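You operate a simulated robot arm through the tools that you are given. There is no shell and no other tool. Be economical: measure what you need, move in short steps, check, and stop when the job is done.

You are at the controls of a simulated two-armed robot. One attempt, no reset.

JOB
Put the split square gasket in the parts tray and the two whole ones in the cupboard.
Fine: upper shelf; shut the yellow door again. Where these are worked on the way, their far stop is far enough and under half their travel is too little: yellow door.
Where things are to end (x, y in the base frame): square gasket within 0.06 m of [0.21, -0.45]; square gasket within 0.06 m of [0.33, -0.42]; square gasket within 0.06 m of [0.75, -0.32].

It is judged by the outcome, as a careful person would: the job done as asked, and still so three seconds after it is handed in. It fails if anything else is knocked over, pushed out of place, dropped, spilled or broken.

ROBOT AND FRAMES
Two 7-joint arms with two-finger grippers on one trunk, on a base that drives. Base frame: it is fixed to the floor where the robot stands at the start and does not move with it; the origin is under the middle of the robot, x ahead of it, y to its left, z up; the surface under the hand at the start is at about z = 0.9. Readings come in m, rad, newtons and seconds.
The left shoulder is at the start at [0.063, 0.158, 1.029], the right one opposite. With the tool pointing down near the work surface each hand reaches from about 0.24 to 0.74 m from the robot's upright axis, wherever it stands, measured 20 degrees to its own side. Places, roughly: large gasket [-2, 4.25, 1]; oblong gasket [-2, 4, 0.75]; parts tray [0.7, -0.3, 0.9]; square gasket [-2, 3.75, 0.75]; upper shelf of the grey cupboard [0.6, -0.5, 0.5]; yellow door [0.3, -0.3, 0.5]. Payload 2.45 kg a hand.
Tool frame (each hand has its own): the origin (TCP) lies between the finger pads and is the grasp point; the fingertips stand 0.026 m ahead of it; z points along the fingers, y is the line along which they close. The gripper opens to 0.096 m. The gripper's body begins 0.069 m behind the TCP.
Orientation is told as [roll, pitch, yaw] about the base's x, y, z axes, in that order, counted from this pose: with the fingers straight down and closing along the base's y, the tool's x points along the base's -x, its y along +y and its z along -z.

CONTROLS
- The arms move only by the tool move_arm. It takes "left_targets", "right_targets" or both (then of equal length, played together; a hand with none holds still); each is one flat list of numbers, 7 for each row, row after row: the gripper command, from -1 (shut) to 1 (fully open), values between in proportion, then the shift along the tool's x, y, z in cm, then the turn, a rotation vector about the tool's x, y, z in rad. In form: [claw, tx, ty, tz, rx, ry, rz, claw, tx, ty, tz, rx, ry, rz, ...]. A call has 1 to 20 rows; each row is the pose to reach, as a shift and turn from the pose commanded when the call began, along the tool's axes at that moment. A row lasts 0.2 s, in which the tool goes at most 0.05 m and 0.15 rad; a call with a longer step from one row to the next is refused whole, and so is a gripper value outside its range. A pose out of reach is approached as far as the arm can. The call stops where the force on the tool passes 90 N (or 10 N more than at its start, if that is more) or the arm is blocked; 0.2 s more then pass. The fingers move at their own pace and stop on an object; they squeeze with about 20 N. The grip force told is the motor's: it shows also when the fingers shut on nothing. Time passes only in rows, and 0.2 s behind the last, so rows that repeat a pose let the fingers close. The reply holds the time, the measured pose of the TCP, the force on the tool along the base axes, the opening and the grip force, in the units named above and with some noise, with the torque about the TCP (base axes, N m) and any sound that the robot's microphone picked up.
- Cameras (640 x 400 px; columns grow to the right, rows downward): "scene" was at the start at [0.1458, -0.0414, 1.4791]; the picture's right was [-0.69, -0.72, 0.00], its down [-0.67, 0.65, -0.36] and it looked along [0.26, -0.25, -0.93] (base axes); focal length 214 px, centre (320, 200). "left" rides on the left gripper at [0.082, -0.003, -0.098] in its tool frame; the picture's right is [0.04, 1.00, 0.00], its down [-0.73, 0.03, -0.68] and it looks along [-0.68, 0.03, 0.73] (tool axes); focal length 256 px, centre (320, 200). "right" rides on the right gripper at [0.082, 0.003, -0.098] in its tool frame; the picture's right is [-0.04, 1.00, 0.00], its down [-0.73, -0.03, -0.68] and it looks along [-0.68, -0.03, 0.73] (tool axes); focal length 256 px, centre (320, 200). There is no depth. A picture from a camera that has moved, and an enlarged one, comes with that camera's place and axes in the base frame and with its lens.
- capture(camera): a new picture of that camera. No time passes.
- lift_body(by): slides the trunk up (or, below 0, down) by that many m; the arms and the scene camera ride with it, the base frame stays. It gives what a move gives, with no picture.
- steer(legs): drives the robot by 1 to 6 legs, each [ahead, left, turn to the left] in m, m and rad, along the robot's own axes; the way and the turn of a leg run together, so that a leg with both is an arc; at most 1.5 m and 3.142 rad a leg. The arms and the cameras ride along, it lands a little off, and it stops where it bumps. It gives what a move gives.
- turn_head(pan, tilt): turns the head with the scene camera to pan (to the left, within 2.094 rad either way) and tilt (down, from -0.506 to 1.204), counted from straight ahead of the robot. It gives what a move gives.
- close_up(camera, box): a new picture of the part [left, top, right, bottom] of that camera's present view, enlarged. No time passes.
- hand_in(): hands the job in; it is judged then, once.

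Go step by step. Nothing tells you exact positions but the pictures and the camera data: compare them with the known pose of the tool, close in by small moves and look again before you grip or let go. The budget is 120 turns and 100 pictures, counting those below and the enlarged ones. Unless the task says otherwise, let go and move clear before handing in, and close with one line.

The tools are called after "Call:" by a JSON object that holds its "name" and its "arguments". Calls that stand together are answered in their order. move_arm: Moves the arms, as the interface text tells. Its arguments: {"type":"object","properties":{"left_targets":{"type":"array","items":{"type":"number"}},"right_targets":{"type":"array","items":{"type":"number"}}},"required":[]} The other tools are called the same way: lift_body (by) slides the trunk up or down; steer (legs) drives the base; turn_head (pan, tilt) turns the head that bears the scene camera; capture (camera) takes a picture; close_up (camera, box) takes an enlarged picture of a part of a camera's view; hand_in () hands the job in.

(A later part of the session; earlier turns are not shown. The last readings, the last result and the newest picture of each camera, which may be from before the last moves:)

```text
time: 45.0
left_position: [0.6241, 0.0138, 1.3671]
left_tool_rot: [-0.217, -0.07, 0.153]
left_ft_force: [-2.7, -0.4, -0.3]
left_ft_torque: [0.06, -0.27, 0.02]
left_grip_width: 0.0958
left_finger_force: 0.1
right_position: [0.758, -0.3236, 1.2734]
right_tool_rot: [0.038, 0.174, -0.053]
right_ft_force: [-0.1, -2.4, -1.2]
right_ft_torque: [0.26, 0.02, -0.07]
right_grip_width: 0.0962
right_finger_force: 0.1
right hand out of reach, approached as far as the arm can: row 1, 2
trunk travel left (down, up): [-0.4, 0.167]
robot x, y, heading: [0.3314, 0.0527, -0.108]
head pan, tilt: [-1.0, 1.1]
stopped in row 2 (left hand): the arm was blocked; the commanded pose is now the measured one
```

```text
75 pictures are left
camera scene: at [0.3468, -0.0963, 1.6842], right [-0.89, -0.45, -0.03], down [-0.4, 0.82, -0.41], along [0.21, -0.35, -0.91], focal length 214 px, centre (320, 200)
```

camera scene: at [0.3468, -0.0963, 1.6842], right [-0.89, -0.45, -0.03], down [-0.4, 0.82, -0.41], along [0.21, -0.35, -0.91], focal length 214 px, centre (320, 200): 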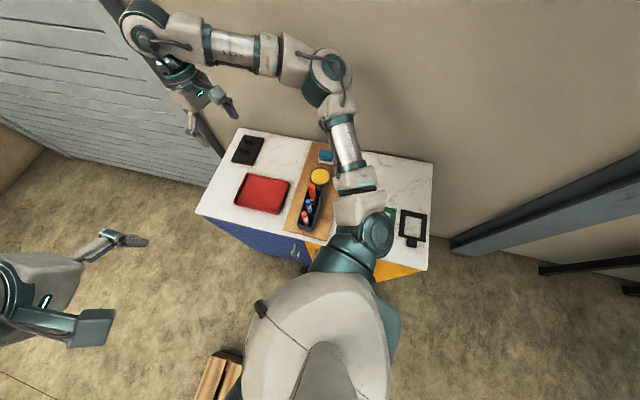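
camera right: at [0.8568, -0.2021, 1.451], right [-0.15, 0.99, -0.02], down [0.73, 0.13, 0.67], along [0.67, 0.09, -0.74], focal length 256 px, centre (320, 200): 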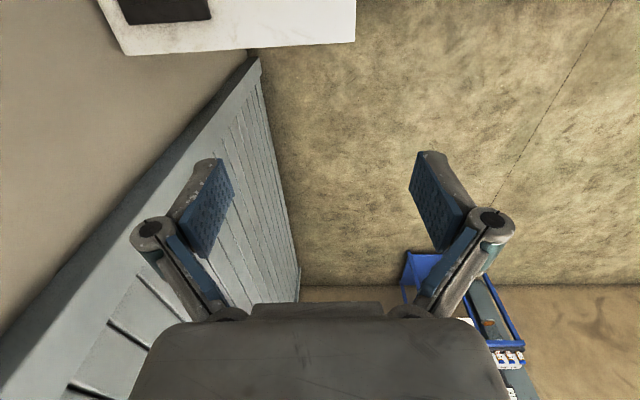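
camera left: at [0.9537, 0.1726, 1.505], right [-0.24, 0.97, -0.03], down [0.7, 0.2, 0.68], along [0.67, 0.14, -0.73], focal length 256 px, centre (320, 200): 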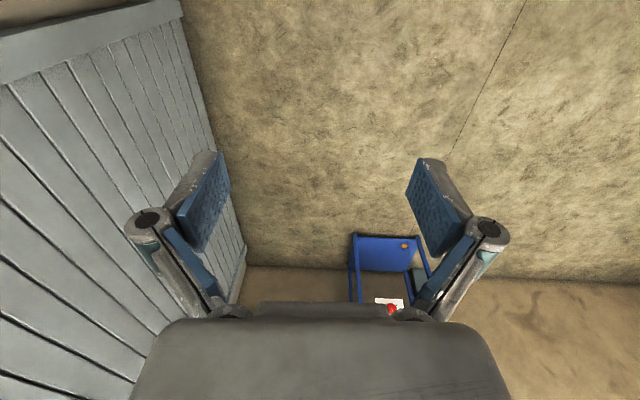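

The arm looks clear of the wall now, though the robot still sways. I'll let time pass with small head moves and watch whether it damps.

Call:
{"name": "turn_head", "arguments": {"pan": -0.95, "tilt": 1.1}}

Call:
{"name": "turn_head", "arguments": {"pan": -1.0, "tilt": 1.1}}

Call:
{"name": "turn_head", "arguments": {"pan": -0.95, "tilt": 1.1}}

Call:
{"name": "turn_head", "arguments": {"pan": -1.0, "tilt": 1.1}}

```text
time: 45.6
left_position: [0.6469, 0.2018, 1.3584]
left_tool_rot: [-0.339, -0.033, 0.182]
left_ft_force: [2.1, -0.4, 1.2]
left_ft_torque: [0.06, 0.2, -0.02]
left_grip_width: 0.0959
left_finger_force: 0.0
right_position: [0.7766, -0.1412, 1.3016]
right_tool_rot: [-0.091, 0.179, -0.055]
right_ft_force: [0.2, 1.5, -1.2]
right_ft_torque: [-0.11, -0.03, 0.1]
right_grip_width: 0.096
right_finger_force: 0.1
trunk travel left (down, up): [-0.4, 0.167]
robot x, y, heading: [0.3356, 0.0823, -0.104]
head pan, tilt: [-0.949, 1.1]
```

```text
time: 46.3
left_position: [0.6351, 0.0678, 1.361]
left_tool_rot: [-0.247, -0.059, 0.15]
left_ft_force: [-2.2, -0.3, 1.0]
left_ft_torque: [0.1, -0.11, 0.05]
left_grip_width: 0.0959
left_finger_force: 0.1
right_position: [0.771, -0.2692, 1.2827]
right_tool_rot: [0.0, 0.181, -0.06]
right_ft_force: [-0.8, -0.9, -0.4]
right_ft_torque: [0.16, 0.0, -0.06]
right_grip_width: 0.096
right_finger_force: 0.1
trunk travel left (down, up): [-0.4, 0.167]
robot x, y, heading: [0.3322, 0.0576, -0.107]
head pan, tilt: [-1.0, 1.1]
```

```text
time: 46.9
left_position: [0.6335, 0.0814, 1.3612]
left_tool_rot: [-0.259, -0.06, 0.178]
left_ft_force: [-0.6, 0.1, 0.5]
left_ft_torque: [0.02, -0.11, -0.02]
left_grip_width: 0.0962
left_finger_force: 0.1
right_position: [0.7654, -0.2593, 1.2823]
right_tool_rot: [-0.011, 0.178, -0.054]
right_ft_force: [1.1, -0.7, -0.4]
right_ft_torque: [0.07, 0.07, -0.06]
right_grip_width: 0.096
right_finger_force: 0.1
trunk travel left (down, up): [-0.4, 0.167]
robot x, y, heading: [0.3345, 0.0618, -0.107]
head pan, tilt: [-0.949, 1.1]
```

```text
time: 47.5
left_position: [0.6502, 0.1988, 1.3568]
left_tool_rot: [-0.333, -0.037, 0.18]
left_ft_force: [2.7, -0.3, 2.0]
left_ft_torque: [0.01, 0.27, -0.04]
left_grip_width: 0.096
left_finger_force: 0.1
right_position: [0.7829, -0.1457, 1.301]
right_tool_rot: [-0.083, 0.179, -0.057]
right_ft_force: [0.4, 1.4, -0.7]
right_ft_torque: [-0.11, 0.07, 0.02]
right_grip_width: 0.0959
right_finger_force: 0.0
trunk travel left (down, up): [-0.4, 0.167]
robot x, y, heading: [0.3384, 0.0802, -0.101]
head pan, tilt: [-1.0, 1.1]
```

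The swing is slowly getting smaller. I'll hold for a few seconds.

Call:
{"name": "turn_head", "arguments": {"pan": -0.98, "tilt": 1.1}}

Call:
{"name": "move_arm", "arguments": {"left_targets": [1, 0, 0, 0, 0, 0, 0, 1, 0, 0, 0, 0, 0, 0, 1, 0, 0, 0, 0, 0, 0, 1, 0, 0, 0, 0, 0, 0, 1, 0, 0, 0, 0, 0, 0, 1, 0, 0, 0, 0, 0, 0, 1, 0, 0, 0, 0, 0, 0, 1, 0, 0, 0, 0, 0, 0, 1, 0, 0, 0, 0, 0, 0, 1, 0, 0, 0, 0, 0, 0]}}

Call:
{"name": "move_arm", "arguments": {"left_targets": [1, 0, 0, 0, 0, 0, 0, 1, 0, 0, 0, 0, 0, 0, 1, 0, 0, 0, 0, 0, 0, 1, 0, 0, 0, 0, 0, 0, 1, 0, 0, 0, 0, 0, 0, 1, 0, 0, 0, 0, 0, 0, 1, 0, 0, 0, 0, 0, 0, 1, 0, 0, 0, 0, 0, 0, 1, 0, 0, 0, 0, 0, 0, 1, 0, 0, 0, 0, 0, 0]}}

Call:
{"name": "capture", "arguments": {"camera": "scene"}}

```text
time: 48.1
left_position: [0.6245, 0.004, 1.3665]
left_tool_rot: [-0.218, -0.07, 0.158]
left_ft_force: [-2.8, 1.3, -1.1]
left_ft_torque: [-0.14, -0.2, 0.03]
left_grip_width: 0.0961
left_finger_force: 0.1
right_position: [0.76, -0.3306, 1.2699]
right_tool_rot: [0.04, 0.175, -0.051]
right_ft_force: [0.4, -0.9, -0.4]
right_ft_torque: [0.04, 0.0, -0.07]
right_grip_width: 0.096
right_finger_force: 0.0
trunk travel left (down, up): [-0.4, 0.167]
robot x, y, heading: [0.3294, 0.0441, -0.105]
head pan, tilt: [-0.979, 1.1]
```

```text
time: 48.6
left_position: [0.6388, 0.2572, 1.3434]
left_tool_rot: [-0.37, -0.044, 0.141]
left_ft_force: [1.9, 0.9, 1.0]
left_ft_torque: [0.0, 0.22, -0.06]
left_grip_width: 0.096
left_finger_force: 0.0
right_position: [0.7743, -0.096, 1.3162]
right_tool_rot: [-0.113, 0.167, -0.109]
right_ft_force: [-0.7, 5.5, 0.8]
right_ft_torque: [-0.52, 0.0, 0.13]
right_grip_width: 0.0958
right_finger_force: 0.1
trunk travel left (down, up): [-0.4, 0.167]
robot x, y, heading: [0.3391, 0.0783, -0.106]
head pan, tilt: [-0.979, 1.1]
stopped in row 2 (left hand): the arm was blocked; the commanded pose is now the measured one
```

```text
time: 49.2
left_position: [0.6045, 0.0091, 1.3635]
left_tool_rot: [-0.207, -0.098, 0.148]
left_ft_force: [-2.3, -1.1, -1.0]
left_ft_torque: [-0.01, -0.18, -0.03]
left_grip_width: 0.096
left_finger_force: 0.1
right_position: [0.7389, -0.3209, 1.2753]
right_tool_rot: [0.032, 0.165, -0.054]
right_ft_force: [-1.0, -2.9, 0.8]
right_ft_torque: [0.29, 0.0, -0.09]
right_grip_width: 0.0959
right_finger_force: 0.1
trunk travel left (down, up): [-0.4, 0.167]
robot x, y, heading: [0.3356, 0.0504, -0.114]
head pan, tilt: [-0.979, 1.1]
stopped in row 2 (left hand): the arm was blocked; the commanded pose is now the measured one
```

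```text
74 pictures are left
camera scene: at [0.3526, -0.0845, 1.6852], right [-0.89, -0.46, -0.03], down [-0.41, 0.81, -0.41], along [0.21, -0.36, -0.91], focal length 214 px, centre (320, 200)
```

scene: 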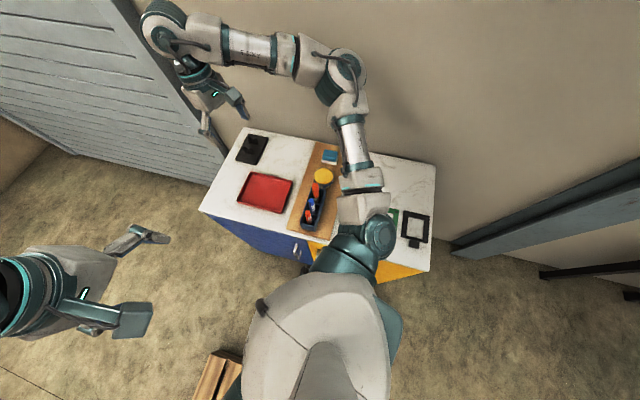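

Holding a pose re-excites the sway, so I'll only let time pass with head tilts and see how the natural swing decays.

Call:
{"name": "turn_head", "arguments": {"pan": -0.98, "tilt": 0.9}}

Call:
{"name": "turn_head", "arguments": {"pan": -0.98, "tilt": 1.1}}

Call:
{"name": "turn_head", "arguments": {"pan": -0.98, "tilt": 0.9}}

Call:
{"name": "turn_head", "arguments": {"pan": -0.98, "tilt": 1.1}}

Call:
{"name": "turn_head", "arguments": {"pan": -0.98, "tilt": 0.9}}

Call:
{"name": "turn_head", "arguments": {"pan": -0.98, "tilt": 1.1}}

```text
time: 49.9
left_position: [0.627, 0.1908, 1.3574]
left_tool_rot: [-0.327, -0.065, 0.184]
left_ft_force: [1.3, 0.0, 2.0]
left_ft_torque: [0.14, 0.11, 0.04]
left_grip_width: 0.096
left_finger_force: 0.0
right_position: [0.7576, -0.1461, 1.3051]
right_tool_rot: [-0.095, 0.169, -0.058]
right_ft_force: [-0.6, -0.6, 0.1]
right_ft_torque: [-0.08, -0.06, 0.03]
right_grip_width: 0.0961
right_finger_force: 0.1
trunk travel left (down, up): [-0.4, 0.167]
robot x, y, heading: [0.333, 0.0761, -0.111]
head pan, tilt: [-0.979, 0.901]
```

```text
time: 50.6
left_position: [0.6209, 0.1368, 1.3513]
left_tool_rot: [-0.274, -0.078, 0.134]
left_ft_force: [1.7, -0.1, -0.3]
left_ft_torque: [0.05, 0.2, -0.05]
left_grip_width: 0.0961
left_finger_force: 0.0
right_position: [0.7577, -0.1884, 1.2967]
right_tool_rot: [-0.067, 0.171, -0.059]
right_ft_force: [1.5, 1.1, -0.8]
right_ft_torque: [-0.14, 0.07, 0.04]
right_grip_width: 0.0961
right_finger_force: 0.0
trunk travel left (down, up): [-0.4, 0.167]
robot x, y, heading: [0.3392, 0.0653, -0.108]
head pan, tilt: [-0.979, 1.1]
```

```text
time: 51.4
left_position: [0.6044, -0.0001, 1.3654]
left_tool_rot: [-0.204, -0.096, 0.148]
left_ft_force: [-1.5, 1.5, -2.4]
left_ft_torque: [-0.14, -0.19, -0.01]
left_grip_width: 0.096
left_finger_force: 0.1
right_position: [0.7407, -0.3294, 1.2738]
right_tool_rot: [0.033, 0.166, -0.053]
right_ft_force: [1.6, -1.6, 0.0]
right_ft_torque: [0.14, -0.03, -0.06]
right_grip_width: 0.0961
right_finger_force: 0.0
trunk travel left (down, up): [-0.4, 0.167]
robot x, y, heading: [0.3301, 0.0461, -0.107]
head pan, tilt: [-0.979, 0.901]
```

```text
time: 52.1
left_position: [0.6238, 0.1661, 1.3577]
left_tool_rot: [-0.312, -0.07, 0.191]
left_ft_force: [-0.1, -1.7, -0.9]
left_ft_torque: [0.1, -0.03, 0.08]
left_grip_width: 0.096
left_finger_force: 0.0
right_position: [0.753, -0.1723, 1.3022]
right_tool_rot: [-0.081, 0.168, -0.056]
right_ft_force: [-0.7, 2.6, 0.9]
right_ft_torque: [-0.14, -0.05, 0.07]
right_grip_width: 0.096
right_finger_force: 0.1
trunk travel left (down, up): [-0.4, 0.167]
robot x, y, heading: [0.3303, 0.0716, -0.108]
head pan, tilt: [-0.979, 1.1]
```

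```text
time: 52.8
left_position: [0.6293, 0.1718, 1.353]
left_tool_rot: [-0.303, -0.069, 0.161]
left_ft_force: [4.4, 1.8, 2.5]
left_ft_torque: [-0.1, 0.4, -0.07]
left_grip_width: 0.0957
left_finger_force: 0.1
right_position: [0.7634, -0.1617, 1.3012]
right_tool_rot: [-0.085, 0.172, -0.057]
right_ft_force: [0.8, 0.4, -0.3]
right_ft_torque: [-0.06, 0.11, 0.07]
right_grip_width: 0.096
right_finger_force: 0.0
trunk travel left (down, up): [-0.4, 0.167]
robot x, y, heading: [0.3389, 0.0702, -0.112]
head pan, tilt: [-0.979, 0.901]
```

```text
time: 53.5
left_position: [0.6082, 0.0005, 1.3629]
left_tool_rot: [-0.202, -0.092, 0.145]
left_ft_force: [-3.6, 0.9, -2.2]
left_ft_torque: [-0.1, -0.26, 0.03]
left_grip_width: 0.0961
left_finger_force: 0.1
right_position: [0.7433, -0.3292, 1.273]
right_tool_rot: [0.033, 0.17, -0.054]
right_ft_force: [1.3, -1.4, 0.0]
right_ft_torque: [0.15, 0.06, -0.09]
right_grip_width: 0.096
right_finger_force: 0.0
trunk travel left (down, up): [-0.4, 0.167]
robot x, y, heading: [0.3345, 0.0447, -0.107]
head pan, tilt: [-0.979, 1.1]
```

The sway is a bounce: each time the robot comes upright the right elbow taps the wall. I'll strafe left and turn left, which takes the elbow off the wall and lines the base up with the corridor.

Call:
{"name": "steer", "arguments": {"legs": [[0, 0.05, 0.25]]}}

Call:
{"name": "turn_head", "arguments": {"pan": -1.0, "tilt": 1.0}}

Call:
{"name": "turn_head", "arguments": {"pan": -1.0, "tilt": 1.1}}

Call:
{"name": "capture", "arguments": {"camera": "scene"}}

```text
time: 54.4
left_position: [0.6169, 0.1593, 1.3545]
left_tool_rot: [-0.291, -0.103, 0.248]
left_ft_force: [0.1, 2.4, -1.9]
left_ft_torque: [-0.33, -0.03, -0.08]
left_grip_width: 0.096
left_finger_force: 0.1
right_position: [0.751, -0.1533, 1.2952]
right_tool_rot: [-0.094, 0.16, 0.018]
right_ft_force: [0.7, 7.0, -2.4]
right_ft_torque: [-0.52, 0.12, 0.11]
right_grip_width: 0.0962
right_finger_force: 0.1
trunk travel left (down, up): [-0.4, 0.167]
robot x, y, heading: [0.3515, 0.0793, -0.078]
head pan, tilt: [-0.979, 1.1]
stopped in leg 1: the robot was blocked; the commanded pose is now the measured one
```

```text
time: 55.0
left_position: [0.6104, 0.2329, 1.3486]
left_tool_rot: [-0.318, -0.088, 0.157]
left_ft_force: [1.5, -0.7, 1.3]
left_ft_torque: [0.11, 0.24, 0.0]
left_grip_width: 0.0962
left_finger_force: 0.1
right_position: [0.7558, -0.0811, 1.313]
right_tool_rot: [-0.127, 0.157, -0.032]
right_ft_force: [0.6, 4.2, -0.7]
right_ft_torque: [-0.32, -0.11, 0.1]
right_grip_width: 0.0962
right_finger_force: 0.1
trunk travel left (down, up): [-0.4, 0.167]
robot x, y, heading: [0.3452, 0.0904, -0.087]
head pan, tilt: [-1.0, 1.0]
```

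```text
time: 55.7
left_position: [0.5814, 0.0515, 1.359]
left_tool_rot: [-0.205, -0.121, 0.128]
left_ft_force: [-2.5, 0.7, -1.1]
left_ft_torque: [-0.06, -0.23, -0.06]
left_grip_width: 0.0961
left_finger_force: 0.1
right_position: [0.7293, -0.2587, 1.2916]
right_tool_rot: [-0.008, 0.147, -0.033]
right_ft_force: [0.3, -1.8, 1.3]
right_ft_torque: [0.17, 0.02, -0.09]
right_grip_width: 0.0959
right_finger_force: 0.1
trunk travel left (down, up): [-0.4, 0.167]
robot x, y, heading: [0.3401, 0.0611, -0.088]
head pan, tilt: [-1.0, 1.1]
```

```text
73 pictures are left
camera scene: at [0.3489, -0.1153, 1.6819], right [-0.89, -0.46, -0.04], down [-0.41, 0.82, -0.4], along [0.22, -0.33, -0.92], focal length 214 px, centre (320, 200)
```

scene: 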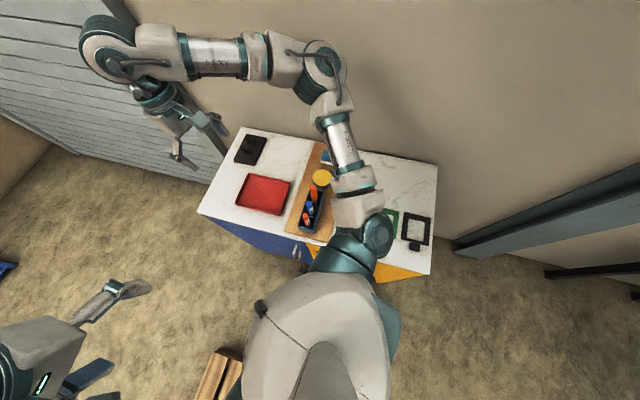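

It advanced a bit. I'll repeat the same nudge several times.

Call:
{"name": "steer", "arguments": {"legs": [[0, 0.05, 0.15]]}}

Call:
{"name": "steer", "arguments": {"legs": [[0, 0.05, 0.15]]}}

Call:
{"name": "steer", "arguments": {"legs": [[0, 0.05, 0.15]]}}

Call:
{"name": "steer", "arguments": {"legs": [[0, 0.03, 0.1]]}}

```text
time: 56.5
left_position: [0.6056, 0.1993, 1.3482]
left_tool_rot: [-0.277, -0.122, 0.327]
left_ft_force: [-3.4, 2.9, -3.3]
left_ft_torque: [-0.3, -0.32, 0.0]
left_grip_width: 0.0959
left_finger_force: 0.0
right_position: [0.7762, -0.1056, 1.298]
right_tool_rot: [-0.073, 0.155, 0.077]
right_ft_force: [0.8, 5.9, -6.3]
right_ft_torque: [-0.59, 0.2, 0.06]
right_grip_width: 0.0963
right_finger_force: 0.0
trunk travel left (down, up): [-0.4, 0.167]
robot x, y, heading: [0.3658, 0.098, 0.008]
head pan, tilt: [-1.0, 1.1]
stopped in leg 1: the robot was blocked; the commanded pose is now the measured one
```

```text
time: 57.3
left_position: [0.583, 0.2809, 1.3351]
left_tool_rot: [-0.309, -0.107, 0.235]
left_ft_force: [1.4, 1.3, 1.3]
left_ft_torque: [-0.05, 0.19, -0.03]
left_grip_width: 0.0958
left_finger_force: 0.1
right_position: [0.7657, -0.0265, 1.3178]
right_tool_rot: [-0.113, 0.154, 0.003]
right_ft_force: [-0.5, 3.1, -0.1]
right_ft_torque: [-0.25, -0.07, 0.05]
right_grip_width: 0.0961
right_finger_force: 0.0
trunk travel left (down, up): [-0.4, 0.167]
robot x, y, heading: [0.3522, 0.1002, -0.002]
head pan, tilt: [-1.0, 1.1]
stopped in leg 1: the robot was blocked; the commanded pose is now the measured one
```

```text
time: 58.3
left_position: [0.5489, 0.3376, 1.3397]
left_tool_rot: [-0.286, -0.124, 0.398]
left_ft_force: [-1.2, -0.1, -1.4]
left_ft_torque: [0.03, -0.14, 0.04]
left_grip_width: 0.096
left_finger_force: 0.1
right_position: [0.7789, 0.065, 1.3178]
right_tool_rot: [-0.091, 0.144, 0.174]
right_ft_force: [-0.6, 2.5, -2.9]
right_ft_torque: [-0.22, 0.01, 0.06]
right_grip_width: 0.0959
right_finger_force: 0.1
trunk travel left (down, up): [-0.4, 0.167]
robot x, y, heading: [0.3533, 0.152, 0.171]
head pan, tilt: [-1.0, 1.1]
```

```text
time: 59.2
left_position: [0.5425, 0.3104, 1.3461]
left_tool_rot: [-0.254, -0.135, 0.445]
left_ft_force: [-0.1, -0.4, -0.5]
left_ft_torque: [0.06, 0.03, 0.04]
left_grip_width: 0.096
left_finger_force: 0.0
right_position: [0.7866, 0.0518, 1.3146]
right_tool_rot: [-0.054, 0.14, 0.23]
right_ft_force: [0.0, -1.5, -0.1]
right_ft_torque: [0.05, 0.02, -0.01]
right_grip_width: 0.0961
right_finger_force: 0.1
trunk travel left (down, up): [-0.4, 0.167]
robot x, y, heading: [0.3568, 0.1597, 0.224]
head pan, tilt: [-1.0, 1.1]
stopped in leg 1: the robot was blocked; the commanded pose is now the measured one
```

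Now it moved freely to heading 0.22 and is probably off the wall. I'll check whether it is standing still.

Call:
{"name": "turn_head", "arguments": {"pan": -1.0, "tilt": 1.0}}

Call:
{"name": "turn_head", "arguments": {"pan": -1.0, "tilt": 1.1}}

Call:
{"name": "capture", "arguments": {"camera": "scene"}}

Call:
{"name": "turn_head", "arguments": {"pan": 1.3, "tilt": 1.2}}

Call:
{"name": "capture", "arguments": {"camera": "scene"}}

```text
time: 59.9
left_position: [0.5397, 0.3111, 1.347]
left_tool_rot: [-0.256, -0.135, 0.445]
left_ft_force: [0.0, -0.2, -0.1]
left_ft_torque: [-0.03, 0.02, -0.03]
left_grip_width: 0.0961
left_finger_force: 0.1
right_position: [0.7852, 0.052, 1.3153]
right_tool_rot: [-0.057, 0.137, 0.232]
right_ft_force: [-0.1, -0.1, 0.9]
right_ft_torque: [-0.03, -0.01, 0.07]
right_grip_width: 0.0961
right_finger_force: 0.0
trunk travel left (down, up): [-0.4, 0.167]
robot x, y, heading: [0.3557, 0.1606, 0.224]
head pan, tilt: [-1.0, 1.0]
```

```text
time: 60.5
left_position: [0.5424, 0.304, 1.3472]
left_tool_rot: [-0.246, -0.136, 0.445]
left_ft_force: [-0.2, -0.6, -0.3]
left_ft_torque: [-0.01, 0.04, -0.02]
left_grip_width: 0.0962
left_finger_force: 0.2
right_position: [0.786, 0.0454, 1.3139]
right_tool_rot: [-0.05, 0.137, 0.231]
right_ft_force: [-0.1, 0.6, 1.0]
right_ft_torque: [0.01, -0.03, 0.02]
right_grip_width: 0.0959
right_finger_force: 0.1
trunk travel left (down, up): [-0.4, 0.167]
robot x, y, heading: [0.3548, 0.1573, 0.219]
head pan, tilt: [-1.0, 1.1]
```

```text
72 pictures are left
camera scene: at [0.3972, 0.1126, 1.6897], right [-0.7, -0.71, 0.0], down [-0.64, 0.63, -0.45], along [0.32, -0.32, -0.89], focal length 214 px, centre (320, 200)
```

scene: 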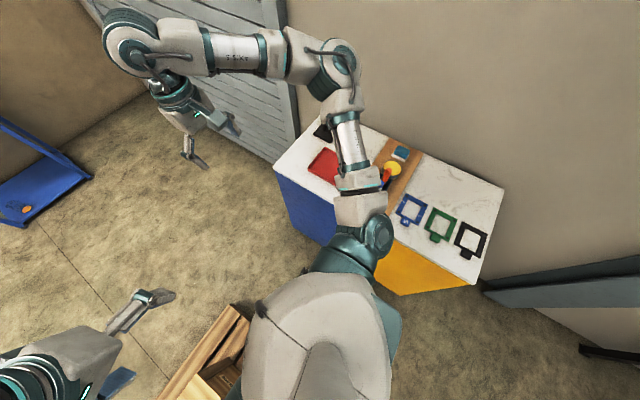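

```text
time: 62.7
left_position: [0.5433, 0.3022, 1.3464]
left_tool_rot: [-0.246, -0.138, 0.444]
left_ft_force: [-0.1, -0.9, 0.0]
left_ft_torque: [-0.01, 0.0, 0.0]
left_grip_width: 0.0961
left_finger_force: 0.0
right_position: [0.7884, 0.0422, 1.3134]
right_tool_rot: [-0.049, 0.139, 0.233]
right_ft_force: [-0.8, -0.1, -0.9]
right_ft_torque: [0.01, -0.02, -0.01]
right_grip_width: 0.0961
right_finger_force: 0.0
trunk travel left (down, up): [-0.4, 0.167]
robot x, y, heading: [0.3593, 0.1599, 0.225]
head pan, tilt: [1.3, 1.201]
```

```text
71 pictures are left
camera scene: at [0.3559, 0.212, 1.684], right [1.0, -0.05, 0.0], down [-0.05, -0.93, -0.36], along [0.01, 0.36, -0.93], focal length 214 px, centre (320, 200)
```

scene: 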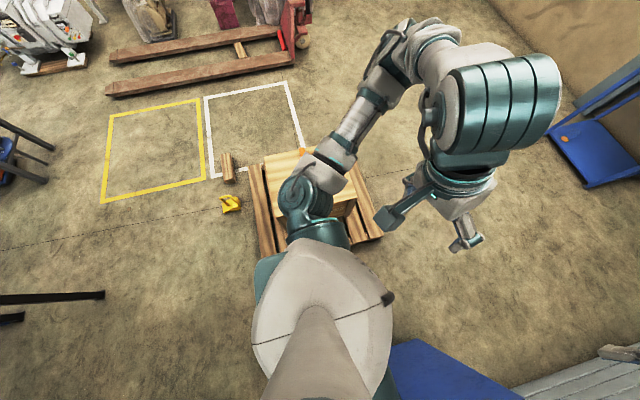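

Standing steady now, and the items and gaskets look undisturbed. I'll ease off the pallet a little and drive along the corridor, checking midway.

Call:
{"name": "steer", "arguments": {"legs": [[0, -0.03, -0.015], [0.4, 0, 0]]}}

```text
time: 65.6
left_position: [0.9334, 0.39, 1.3448]
left_tool_rot: [-0.273, -0.136, 0.437]
left_ft_force: [0.6, 0.6, 1.1]
left_ft_torque: [0.02, 0.07, 0.04]
left_grip_width: 0.0963
left_finger_force: 0.0
right_position: [1.1735, 0.1289, 1.3188]
right_tool_rot: [-0.076, 0.136, 0.218]
right_ft_force: [0.1, -0.1, 1.1]
right_ft_torque: [-0.09, -0.08, 0.01]
right_grip_width: 0.0961
right_finger_force: 0.0
trunk travel left (down, up): [-0.4, 0.167]
robot x, y, heading: [0.7516, 0.2175, 0.212]
head pan, tilt: [1.3, 1.201]
```

That went through. Onward past the ends.

Call:
{"name": "steer", "arguments": {"legs": [[0.45, 0, 0]]}}

Call:
{"name": "turn_head", "arguments": {"pan": -0.9, "tilt": 0.9}}

Call:
{"name": "capture", "arguments": {"camera": "scene"}}

```text
time: 68.3
left_position: [1.3769, 0.4926, 1.345]
left_tool_rot: [-0.275, -0.132, 0.44]
left_ft_force: [0.7, -0.4, 0.6]
left_ft_torque: [-0.04, 0.05, -0.02]
left_grip_width: 0.0961
left_finger_force: 0.0
right_position: [1.6171, 0.2318, 1.3193]
right_tool_rot: [-0.078, 0.134, 0.221]
right_ft_force: [-0.7, 0.8, -0.3]
right_ft_torque: [-0.08, -0.02, 0.06]
right_grip_width: 0.0958
right_finger_force: 0.2
trunk travel left (down, up): [-0.4, 0.167]
robot x, y, heading: [1.1989, 0.3181, 0.21]
head pan, tilt: [1.3, 1.201]
```

```text
time: 70.4
left_position: [1.3734, 0.5082, 1.3447]
left_tool_rot: [-0.281, -0.133, 0.443]
left_ft_force: [-0.4, 0.7, -0.1]
left_ft_torque: [0.02, 0.08, 0.0]
left_grip_width: 0.0959
left_finger_force: 0.2
right_position: [1.6136, 0.2465, 1.3218]
right_tool_rot: [-0.085, 0.132, 0.223]
right_ft_force: [0.3, 1.5, -0.1]
right_ft_torque: [-0.11, -0.01, -0.01]
right_grip_width: 0.0959
right_finger_force: 0.1
trunk travel left (down, up): [-0.4, 0.167]
robot x, y, heading: [1.198, 0.3236, 0.208]
head pan, tilt: [-0.901, 0.901]
```

```text
70 pictures are left
camera scene: at [1.2422, 0.3237, 1.7045], right [-0.64, -0.77, 0.02], down [-0.6, 0.48, -0.64], along [0.48, -0.42, -0.77], focal length 214 px, centre (320, 200)
```

scene: 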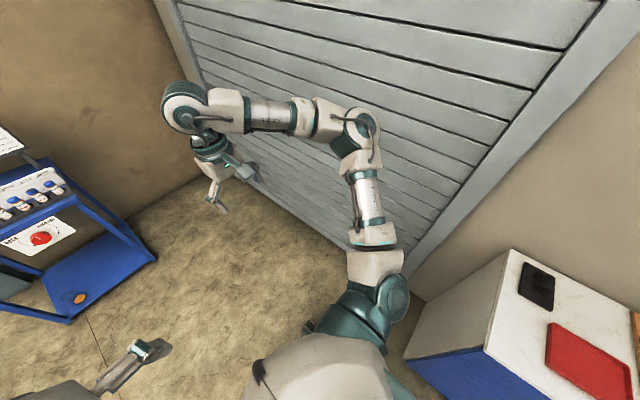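

Clear of the ends with free room around. Now I'll turn right to face the cabinet squarely.

Call:
{"name": "steer", "arguments": {"legs": [[0, 0, -0.79], [0, 0, -0.79]]}}

Call:
{"name": "turn_head", "arguments": {"pan": -0.7, "tilt": 0.7}}

Call:
{"name": "capture", "arguments": {"camera": "scene"}}

```text
time: 74.9
left_position: [1.4065, 0.1465, 1.3413]
left_tool_rot: [-0.295, -0.131, -1.126]
left_ft_force: [0.3, -1.7, 0.9]
left_ft_torque: [0.15, 0.05, -0.03]
left_grip_width: 0.0961
left_finger_force: 0.1
right_position: [1.1463, -0.0929, 1.3226]
right_tool_rot: [-0.1, 0.133, -1.35]
right_ft_force: [1.8, 0.7, -0.1]
right_ft_torque: [-0.1, 0.11, 0.04]
right_grip_width: 0.096
right_finger_force: 0.1
trunk travel left (down, up): [-0.4, 0.167]
robot x, y, heading: [1.2077, 0.3238, -1.359]
head pan, tilt: [-0.901, 0.901]
```

```text
time: 75.7
left_position: [1.3635, 0.1403, 1.3463]
left_tool_rot: [-0.259, -0.14, -1.133]
left_ft_force: [-0.2, -0.8, -0.7]
left_ft_torque: [-0.03, 0.0, 0.03]
left_grip_width: 0.0962
left_finger_force: 0.0
right_position: [1.1031, -0.0989, 1.3183]
right_tool_rot: [-0.064, 0.13, -1.347]
right_ft_force: [-1.5, -0.5, -0.1]
right_ft_torque: [0.04, -0.01, -0.05]
right_grip_width: 0.0959
right_finger_force: 0.0
trunk travel left (down, up): [-0.4, 0.167]
robot x, y, heading: [1.2076, 0.3204, -1.362]
head pan, tilt: [-0.7, 0.7]
```

```text
69 pictures are left
camera scene: at [1.1284, 0.2418, 1.7175], right [-0.88, 0.48, -0.02], down [0.32, 0.57, -0.75], along [-0.35, -0.67, -0.66], focal length 214 px, centre (320, 200)
```

scene: 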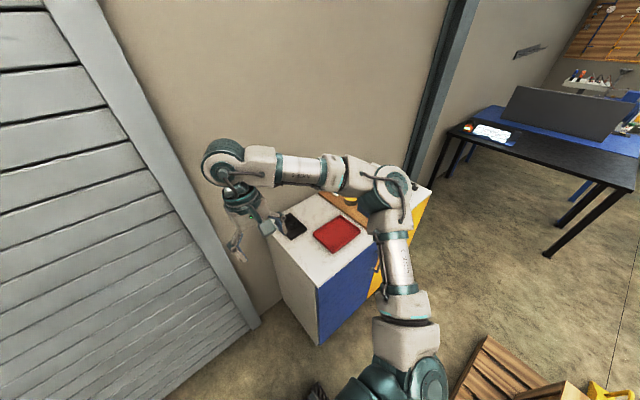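

I'm facing the cabinet with free space here. I'll lower the trunk for stability and bring the right hand forward with fingers horizontal, ready for the handle and the gasket tabs.

Call:
{"name": "lift_body", "arguments": {"by": -0.2}}

Call:
{"name": "move_arm", "arguments": {"right_targets": [1, -1.5, 0, 0.5, -0.004, -0.141, 0.004, 1, -3, 0, 1, -0.008, -0.283, 0.008, 1, -4.5, 0, 1.5, -0.012, -0.425, 0.012, 1, -6, 0, 2, -0.017, -0.567, 0.017, 1, -7.5, 0, 2.5, -0.021, -0.708, 0.021, 1, -9, 0, 3, -0.025, -0.85, 0.025, 1, -10.5, 0, 3.5, -0.029, -0.992, 0.029, 1, -12, 0, 4, -0.033, -1.133, 0.033, 1, -13.5, 0, 4.5, -0.037, -1.275, 0.037, 1, -15, 0, 5, -0.042, -1.417, 0.042, 1, -15, 0, 5, -0.046, -1.558, 0.046, 1, -15, 0, 5, -0.05, -1.7, 0.05]}}

Call:
{"name": "capture", "arguments": {"camera": "scene"}}

```text
time: 77.8
left_position: [1.4033, 0.1486, 1.1424]
left_tool_rot: [-0.291, -0.132, -1.124]
left_ft_force: [-0.5, -1.1, 0.8]
left_ft_torque: [0.06, -0.01, -0.01]
left_grip_width: 0.0961
left_finger_force: 0.1
right_position: [1.1414, -0.0898, 1.1235]
right_tool_rot: [-0.098, 0.13, -1.35]
right_ft_force: [0.3, 0.5, -1.5]
right_ft_torque: [0.02, 0.07, 0.01]
right_grip_width: 0.0961
right_finger_force: 0.0
trunk travel left (down, up): [-0.2, 0.367]
robot x, y, heading: [1.2148, 0.321, -1.363]
head pan, tilt: [-0.7, 0.7]
```

```text
time: 80.4
left_position: [1.3971, 0.1492, 1.1439]
left_tool_rot: [-0.286, -0.137, -1.123]
left_ft_force: [0.4, -0.4, 0.7]
left_ft_torque: [0.01, -0.02, 0.01]
left_grip_width: 0.096
left_finger_force: 0.0
right_position: [1.1524, -0.2215, 1.0821]
right_tool_rot: [-0.714, -1.549, -0.649]
right_ft_force: [1.9, 0.6, 0.7]
right_ft_torque: [0.0, -0.01, -0.07]
right_grip_width: 0.0963
right_finger_force: 0.0
right hand out of reach, approached as far as the arm can: row 12
trunk travel left (down, up): [-0.2, 0.367]
robot x, y, heading: [1.2139, 0.32, -1.361]
head pan, tilt: [-0.7, 0.7]
```

```text
68 pictures are left
camera scene: at [1.2389, 0.1559, 1.516], right [-0.88, 0.47, 0.03], down [0.28, 0.56, -0.78], along [-0.38, -0.68, -0.63], focal length 214 px, centre (320, 200)
```

scene: 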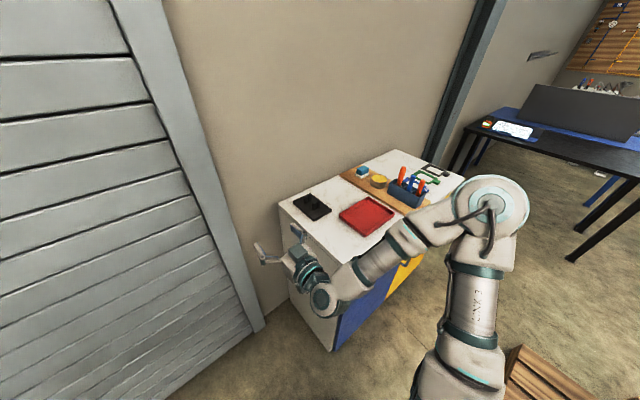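

The right hand is horizontal and aligned with the robot heading. I'll raise the trunk a little for clearance over the pens, then step forward and slide right to stand in front of the blue door.

Call:
{"name": "lift_body", "arguments": {"by": 0.08}}

Call:
{"name": "steer", "arguments": {"legs": [[0.05, 0, 0], [0, -0.3, 0]]}}

Call:
{"name": "turn_head", "arguments": {"pan": -0.2, "tilt": 1.1}}

Call:
{"name": "capture", "arguments": {"camera": "scene"}}

```text
time: 81.6
left_position: [1.3231, 0.1328, 1.2305]
left_tool_rot: [-0.236, -0.146, -1.138]
left_ft_force: [-1.4, 0.7, 0.1]
left_ft_torque: [0.01, -0.09, -0.01]
left_grip_width: 0.0959
left_finger_force: 0.0
right_position: [1.0745, -0.2122, 1.1984]
right_tool_rot: [2.704, -1.481, 2.211]
right_ft_force: [-1.2, -0.8, -0.2]
right_ft_torque: [-0.02, 0.02, 0.14]
right_grip_width: 0.0957
right_finger_force: 0.0
trunk travel left (down, up): [-0.28, 0.287]
robot x, y, heading: [1.1988, 0.3187, -1.363]
head pan, tilt: [-0.7, 0.7]
```

```text
time: 84.2
left_position: [1.0759, 0.0292, 1.227]
left_tool_rot: [-0.258, -0.142, -1.129]
left_ft_force: [-0.3, -0.4, 0.7]
left_ft_torque: [0.0, -0.05, 0.01]
left_grip_width: 0.096
left_finger_force: 0.2
right_position: [0.8278, -0.3151, 1.2032]
right_tool_rot: [2.981, -1.49, 1.941]
right_ft_force: [-0.9, -0.8, -0.9]
right_ft_torque: [0.01, -0.02, 0.1]
right_grip_width: 0.0958
right_finger_force: 0.0
trunk travel left (down, up): [-0.28, 0.287]
robot x, y, heading: [0.9214, 0.2118, -1.364]
head pan, tilt: [-0.7, 0.7]
```

```text
time: 85.1
left_position: [1.0573, 0.0296, 1.2289]
left_tool_rot: [-0.245, -0.148, -1.134]
left_ft_force: [0.0, 0.2, 0.1]
left_ft_torque: [-0.03, -0.03, 0.02]
left_grip_width: 0.0958
left_finger_force: 0.1
right_position: [0.8085, -0.3165, 1.2012]
right_tool_rot: [2.797, -1.488, 2.122]
right_ft_force: [-0.6, 0.2, -0.2]
right_ft_torque: [0.02, -0.01, 0.03]
right_grip_width: 0.0958
right_finger_force: 0.1
trunk travel left (down, up): [-0.28, 0.287]
robot x, y, heading: [0.9184, 0.2077, -1.363]
head pan, tilt: [-0.201, 1.1]
```

```text
67 pictures are left
camera scene: at [0.9182, 0.103, 1.5692], right [-1.0, -0.01, -0.01], down [0.0, 0.89, -0.45], along [0.01, -0.45, -0.89], focal length 214 px, centre (320, 200)
```

scene: 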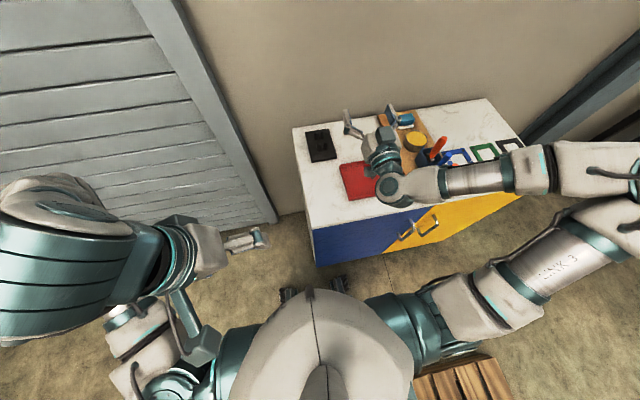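

The cabinet front runs about y = -0.33 + 0.2x. I'll slide right another 0.22 m, staying outside the yellow door's swing.

Call:
{"name": "steer", "arguments": {"legs": [[0, -0.22, 0]]}}

Call:
{"name": "turn_head", "arguments": {"pan": -0.5, "tilt": 1.0}}

Call:
{"name": "capture", "arguments": {"camera": "scene"}}

```text
time: 86.8
left_position: [0.8604, -0.0132, 1.2292]
left_tool_rot: [-0.258, -0.144, -1.13]
left_ft_force: [-0.8, -0.2, 0.1]
left_ft_torque: [-0.03, -0.02, -0.02]
left_grip_width: 0.096
left_finger_force: 0.0
right_position: [0.6096, -0.3596, 1.2011]
right_tool_rot: [2.866, -1.501, 2.045]
right_ft_force: [-0.1, 0.5, 0.5]
right_ft_torque: [-0.02, 0.03, 0.0]
right_grip_width: 0.096
right_finger_force: 0.0
trunk travel left (down, up): [-0.28, 0.287]
robot x, y, heading: [0.7087, 0.1649, -1.362]
head pan, tilt: [-0.201, 1.1]
```

```text
time: 87.6
left_position: [0.8673, -0.0098, 1.2291]
left_tool_rot: [-0.263, -0.148, -1.127]
left_ft_force: [0.3, -0.3, -0.1]
left_ft_torque: [0.03, -0.02, -0.01]
left_grip_width: 0.096
left_finger_force: 0.2
right_position: [0.6144, -0.3554, 1.1981]
right_tool_rot: [2.648, -1.514, 2.241]
right_ft_force: [0.0, -0.4, -0.7]
right_ft_torque: [-0.06, -0.04, -0.01]
right_grip_width: 0.096
right_finger_force: 0.1
trunk travel left (down, up): [-0.28, 0.287]
robot x, y, heading: [0.7068, 0.1648, -1.362]
head pan, tilt: [-0.499, 1.0]
```

```text
66 pictures are left
camera scene: at [0.7386, 0.0655, 1.5761], right [-0.96, 0.28, 0.02], down [0.23, 0.81, -0.55], along [-0.18, -0.52, -0.84], focal length 214 px, centre (320, 200)
```

scene: 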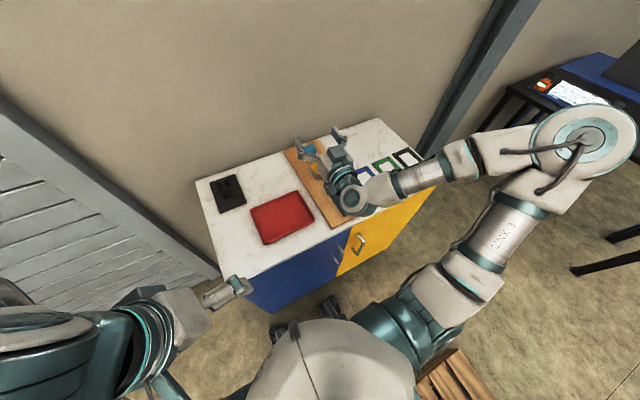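

I stand in front of the blue door with the handle at about (0.465, -0.21, 0.71). I'll zoom on the handle and on the gaskets.

Call:
{"name": "close_up", "arguments": {"camera": "scene", "box": [310, 130, 450, 290]}}

Call:
{"name": "capture", "arguments": {"camera": "right"}}

```text
2.50 times, centred on (380, 210) of scene
camera zoom: at [0.7386, 0.0655, 1.5761], right [-0.96, 0.28, 0.02], down [0.23, 0.81, -0.55], along [-0.18, -0.52, -0.84], focal length 536 px, centre (170, 175)
```

zoom: 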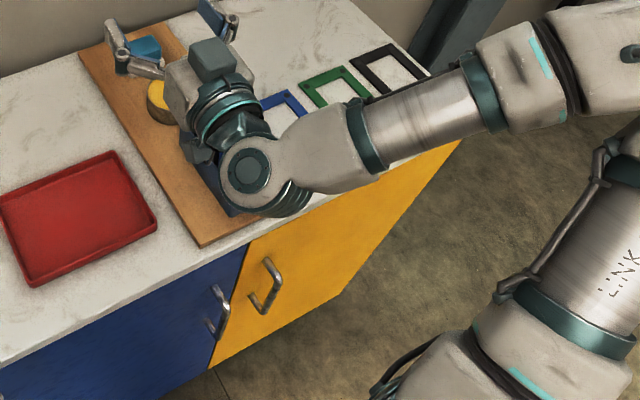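

```text
64 pictures are left
camera right: at [0.6026, -0.2633, 1.1125], right [0.98, 0.18, 0.07], down [-0.17, 0.69, 0.7], along [0.08, -0.7, 0.71], focal length 256 px, centre (320, 200)
```

right: 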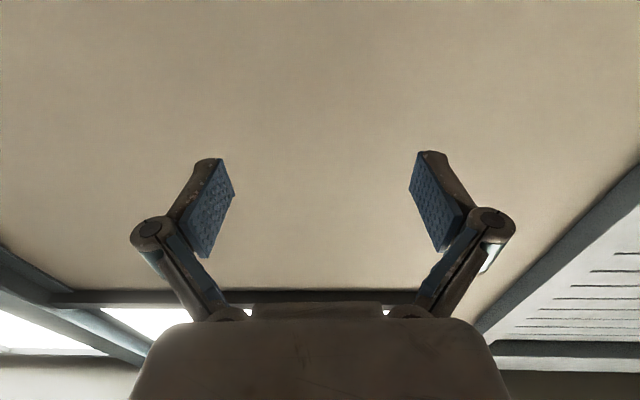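

The wrist camera is now under the hand, looking up, which would get in the way at the bench. I'll raise up and roll the hand half a turn about its finger axis so the camera sits on top.

Call:
{"name": "lift_body", "arguments": {"by": 0.1}}

Call:
{"name": "move_arm", "arguments": {"right_targets": [1, 0, 0, 0, 0, 0, 0.143, 1, 0, 0, 0, 0, 0, 0.286, 1, 0, 0, 0, 0, 0, 0.429, 1, 0, 0, 0, 0, 0, 0.572, 1, 0, 0, 0, 0, 0, 0.715, 1, 0, 0, 0, 0, 0, 0.858, 1, 0, 0, 0, 0, 0, 1.0, 1, 0, 0, 0, 0, 0, 1.143, 1, 0, 0, 0, 0, 0, 1.286, 1, 0, 0, 0, 0, 0, 1.429, 1, 0, 0, 0, 0, 0, 1.571]}}

```text
time: 88.9
left_position: [0.8151, -0.0215, 1.3306]
left_tool_rot: [-0.226, -0.156, -1.139]
left_ft_force: [-1.4, 0.0, -0.2]
left_ft_torque: [-0.06, -0.03, 0.04]
left_grip_width: 0.0957
left_finger_force: 0.0
right_position: [0.5597, -0.3456, 1.3263]
right_tool_rot: [2.775, -1.422, 2.134]
right_ft_force: [-0.3, -0.8, -1.0]
right_ft_torque: [-0.03, 0.03, 0.12]
right_grip_width: 0.0961
right_finger_force: 0.2
trunk travel left (down, up): [-0.38, 0.187]
robot x, y, heading: [0.7014, 0.164, -1.369]
head pan, tilt: [-0.499, 1.0]
```

```text
time: 91.3
left_position: [0.8471, -0.0135, 1.3289]
left_tool_rot: [-0.248, -0.153, -1.128]
left_ft_force: [-0.4, -0.2, 1.2]
left_ft_torque: [0.01, -0.06, -0.02]
left_grip_width: 0.0961
left_finger_force: 0.2
right_position: [0.5901, -0.3429, 1.3409]
right_tool_rot: [1.703, 0.029, -2.94]
right_ft_force: [0.1, 0.4, 0.9]
right_ft_torque: [0.02, -0.04, 0.0]
right_grip_width: 0.0959
right_finger_force: 0.0
right hand out of reach, approached as far as the arm can: row 1, 2, 3, 4, 5, 6, 7, 8, 9, 10, 11
trunk travel left (down, up): [-0.38, 0.187]
robot x, y, heading: [0.7057, 0.1645, -1.367]
head pan, tilt: [-0.499, 1.0]
```

A quarter turn done. I'll pull the hand back a bit for reach and complete the second quarter.

Call:
{"name": "move_arm", "arguments": {"right_targets": [1, 0, 0, -2, 0, 0, 0.143, 1, 0, 0, -4, 0, 0, 0.286, 1, 0, 0, -6, 0, 0, 0.429, 1, 0, 0, -8, 0, 0, 0.572, 1, 0, 0, -8, 0, 0, 0.715, 1, 0, 0, -8, 0, 0, 0.858, 1, 0, 0, -8, 0, 0, 1.0, 1, 0, 0, -8, 0, 0, 1.143, 1, 0, 0, -8, 0, 0, 1.286, 1, 0, 0, -8, 0, 0, 1.429, 1, 0, 0, -8, 0, 0, 1.571]}}

Call:
{"name": "capture", "arguments": {"camera": "right"}}

Call:
{"name": "capture", "arguments": {"camera": "scene"}}

```text
time: 93.7
left_position: [0.8658, -0.0087, 1.3278]
left_tool_rot: [-0.255, -0.153, -1.129]
left_ft_force: [-1.4, -1.1, 1.0]
left_ft_torque: [0.04, -0.05, 0.06]
left_grip_width: 0.0959
left_finger_force: 0.1
right_position: [0.61, -0.3235, 1.375]
right_tool_rot: [-2.98, 1.427, -1.212]
right_ft_force: [0.6, 0.9, 0.6]
right_ft_torque: [0.04, 0.05, -0.04]
right_grip_width: 0.096
right_finger_force: 0.0
right hand out of reach, approached as far as the arm can: row 1, 2, 3, 4, 5, 6, 7, 8, 9, 10, 11
trunk travel left (down, up): [-0.38, 0.187]
robot x, y, heading: [0.7132, 0.1605, -1.364]
head pan, tilt: [-0.499, 1.0]
```

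```text
63 pictures are left
camera right: at [0.5832, -0.2189, 1.4409], right [-0.98, -0.2, -0.06], down [-0.07, 0.57, -0.82], along [0.2, -0.8, -0.57], focal length 256 px, centre (320, 200)
```

right: 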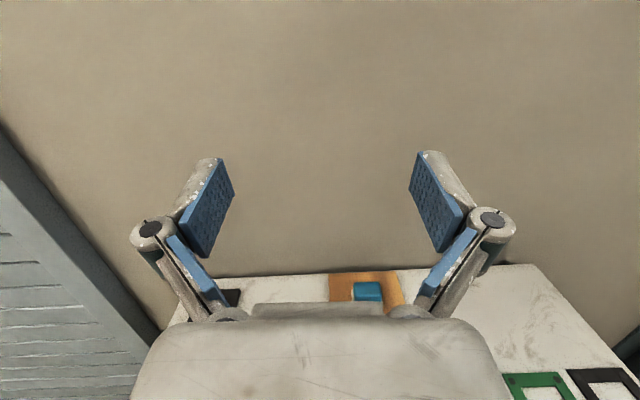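

```text
62 pictures are left
camera scene: at [0.6741, 0.096, 1.6755], right [-0.96, 0.29, -0.01], down [0.25, 0.81, -0.53], along [-0.15, -0.51, -0.85], focal length 214 px, centre (320, 200)
```

scene: 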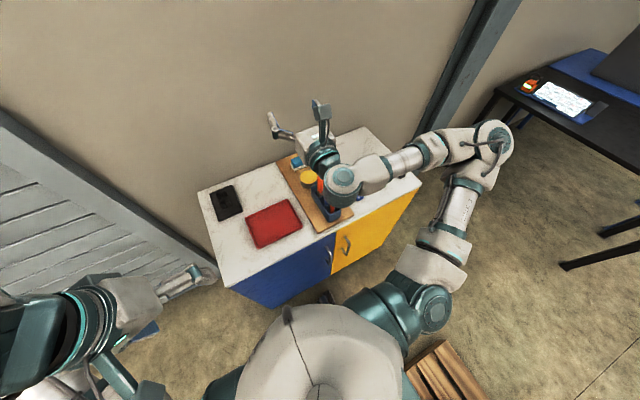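

The camera is on top now. Next I'll draw the hand back off the bench, then lower it in front of the yellow door with the fingers tilted down, checking reach as I go.

Call:
{"name": "move_arm", "arguments": {"right_targets": [0, 0, 2, -4, 0, 0, 0, 0, 0, 4, -8, 0, 0, 0, 0, 0, 6, -12, 0, -0.05, 0, 0, 0, 8, -16, 0, -0.1, 0, 0, 0, 10, -20, 0, -0.15, 0, 0, 0, 12, -24, 0, -0.2, 0, 0, 0, 14, -28, 0, -0.25, 0, 0, 0, 14, -30, 0, -0.3, 0]}}

Call:
{"name": "capture", "arguments": {"camera": "scene"}}

```text
time: 95.5
left_position: [0.8293, -0.0148, 1.3308]
left_tool_rot: [-0.234, -0.154, -1.135]
left_ft_force: [-0.4, 0.2, -1.2]
left_ft_torque: [-0.04, -0.01, -0.01]
left_grip_width: 0.0962
left_finger_force: 0.2
right_position: [0.3393, -0.0561, 1.3635]
right_tool_rot: [-0.25, 1.402, 1.524]
right_ft_force: [0.6, 0.2, -0.7]
right_ft_torque: [0.02, -0.03, -0.03]
right_grip_width: 0.0478
right_finger_force: 0.1
right hand out of reach, approached as far as the arm can: row 1, 2, 3, 4, 5, 6, 7, 8
trunk travel left (down, up): [-0.38, 0.187]
robot x, y, heading: [0.7093, 0.1643, -1.366]
head pan, tilt: [-0.499, 1.0]
```

```text
61 pictures are left
camera scene: at [0.6298, 0.0896, 1.6735], right [-0.96, 0.29, -0.03], down [0.26, 0.81, -0.52], along [-0.13, -0.51, -0.85], focal length 214 px, centre (320, 200)
```

scene: 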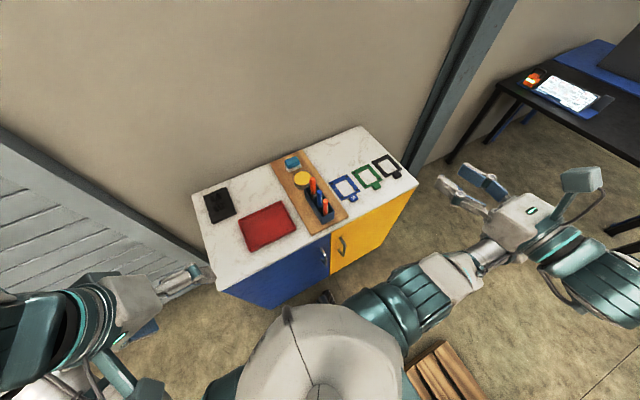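

I have a clear view: door hinge at about (0.08, -0.33), door edge at x = 0.515, handle about (0.467, -0.205, 0.74). I'll lower the trunk and bring the hand down in front of the handle.

Call:
{"name": "lift_body", "arguments": {"by": -0.2}}

Call:
{"name": "move_arm", "arguments": {"right_targets": [0.4, -3.2, -0.8, 0, 0, -0.025, 0, 0.4, -6.4, -1.6, 0, 0, -0.05, 0, 0.4, -9.6, -2.4, 0, 0, -0.075, 0, 0.4, -12.8, -3.2, 1, 0, -0.1, 0, 0.4, -16, -4, 2, 0, -0.125, 0, 0.4, -19, -4.8, 3, 0, -0.15, 0, 0.4, -22, -5.6, 5, 0, -0.175, 0, 0.4, -25, -6.4, 7, 0, -0.2, 0, 0.4, -28, -7.2, 9, 0, -0.225, 0, 0.4, -31, -8, 11, 0, -0.25, 0, 0.4, -34, -8.8, 12, 0, -0.275, 0, 0.4, -36, -9.5, 13, 0, -0.3, 0]}}

Call:
{"name": "capture", "arguments": {"camera": "right"}}

Call:
{"name": "capture", "arguments": {"camera": "scene"}}

```text
time: 97.7
left_position: [0.8811, -0.0086, 1.127]
left_tool_rot: [-0.27, -0.142, -1.127]
left_ft_force: [-0.4, -1.5, -0.6]
left_ft_torque: [0.08, -0.04, 0.0]
left_grip_width: 0.0959
left_finger_force: 0.1
right_position: [0.3906, -0.0467, 1.181]
right_tool_rot: [-0.013, 1.407, 1.751]
right_ft_force: [0.4, 0.3, 0.6]
right_ft_torque: [0.05, 0.03, -0.05]
right_grip_width: 0.0482
right_finger_force: 0.0
trunk travel left (down, up): [-0.18, 0.387]
robot x, y, heading: [0.7132, 0.1652, -1.367]
head pan, tilt: [-0.499, 1.0]
```

```text
time: 100.3
left_position: [0.8397, -0.0149, 1.1301]
left_tool_rot: [-0.241, -0.153, -1.133]
left_ft_force: [0.9, 0.6, -0.6]
left_ft_torque: [0.0, 0.03, 0.02]
left_grip_width: 0.0962
left_finger_force: 0.1
right_position: [0.3503, -0.0813, 0.7273]
right_tool_rot: [-0.095, 1.109, 1.685]
right_ft_force: [-0.5, 0.2, 0.5]
right_ft_torque: [0.0, 0.04, 0.03]
right_grip_width: 0.0672
right_finger_force: 0.1
right hand out of reach, approached as far as the arm can: row 2, 3, 4, 5, 6, 7, 8, 9, 10, 11, 12
trunk travel left (down, up): [-0.18, 0.387]
robot x, y, heading: [0.7044, 0.1663, -1.363]
head pan, tilt: [-0.499, 1.0]
```

```text
60 pictures are left
camera right: at [0.332, -0.0336, 0.8428], right [-0.98, -0.18, -0.08], down [-0.14, 0.92, -0.35], along [0.13, -0.34, -0.93], focal length 256 px, centre (320, 200)
```

right: 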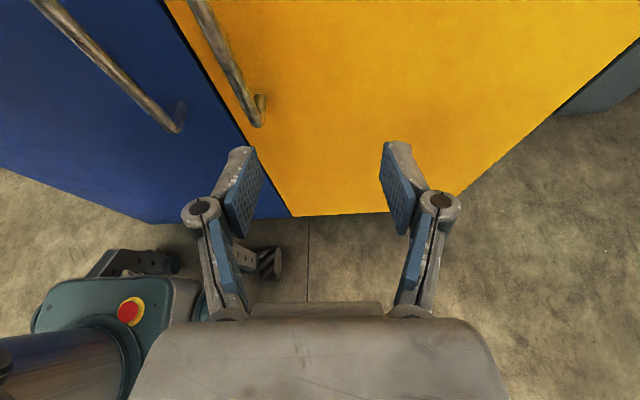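

```text
59 pictures are left
camera scene: at [0.7247, -0.0201, 1.4699], right [-0.96, 0.29, 0.01], down [0.24, 0.81, -0.54], along [-0.16, -0.52, -0.84], focal length 214 px, centre (320, 200)
```

scene: 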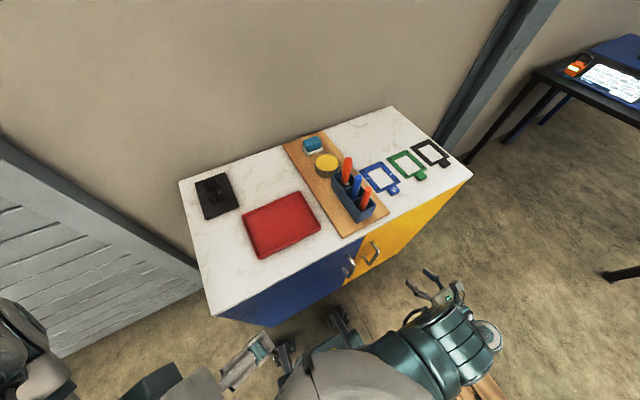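

The arm is folded too tight to get further left, so I'll move the robot 0.1 m left instead; that lines the hand up with the handle. The bar runs from about z 0.58 to 0.8.

Call:
{"name": "steer", "arguments": {"legs": [[0, 0.1, 0]]}}

Call:
{"name": "turn_head", "arguments": {"pan": -0.7, "tilt": 1.0}}

Call:
{"name": "capture", "arguments": {"camera": "right"}}

```text
time: 101.4
left_position: [0.8792, -0.0139, 1.1328]
left_tool_rot: [-0.197, -0.152, -1.137]
left_ft_force: [-1.9, 0.7, -0.9]
left_ft_torque: [0.03, -0.02, 0.01]
left_grip_width: 0.0961
left_finger_force: 0.1
right_position: [0.4037, -0.0788, 0.7111]
right_tool_rot: [-0.148, 1.1, 1.647]
right_ft_force: [-2.5, -1.7, 1.7]
right_ft_torque: [0.15, -0.05, 0.26]
right_grip_width: 0.0669
right_finger_force: 0.0
trunk travel left (down, up): [-0.18, 0.387]
robot x, y, heading: [0.7899, 0.1834, -1.351]
head pan, tilt: [-0.499, 1.0]
```

```text
time: 102.2
left_position: [0.8883, 0.0003, 1.1337]
left_tool_rot: [-0.215, -0.159, -1.137]
left_ft_force: [-1.4, 1.4, -0.2]
left_ft_torque: [-0.12, -0.04, -0.01]
left_grip_width: 0.0962
left_finger_force: 0.2
right_position: [0.4044, -0.0698, 0.7207]
right_tool_rot: [-0.107, 1.111, 1.682]
right_ft_force: [-1.1, 0.2, -0.3]
right_ft_torque: [0.03, -0.04, 0.06]
right_grip_width: 0.0675
right_finger_force: 0.1
trunk travel left (down, up): [-0.18, 0.387]
robot x, y, heading: [0.7791, 0.176, -1.359]
head pan, tilt: [-0.7, 1.0]
```

```text
58 pictures are left
camera right: at [0.3845, -0.022, 0.8373], right [-0.98, -0.19, -0.08], down [-0.15, 0.92, -0.36], along [0.14, -0.34, -0.93], focal length 256 px, centre (320, 200)
```

right: 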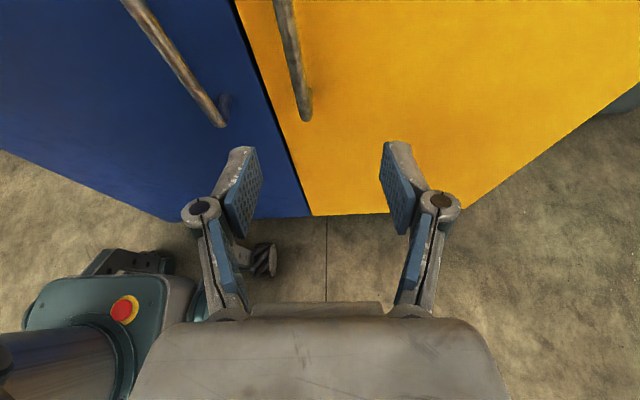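

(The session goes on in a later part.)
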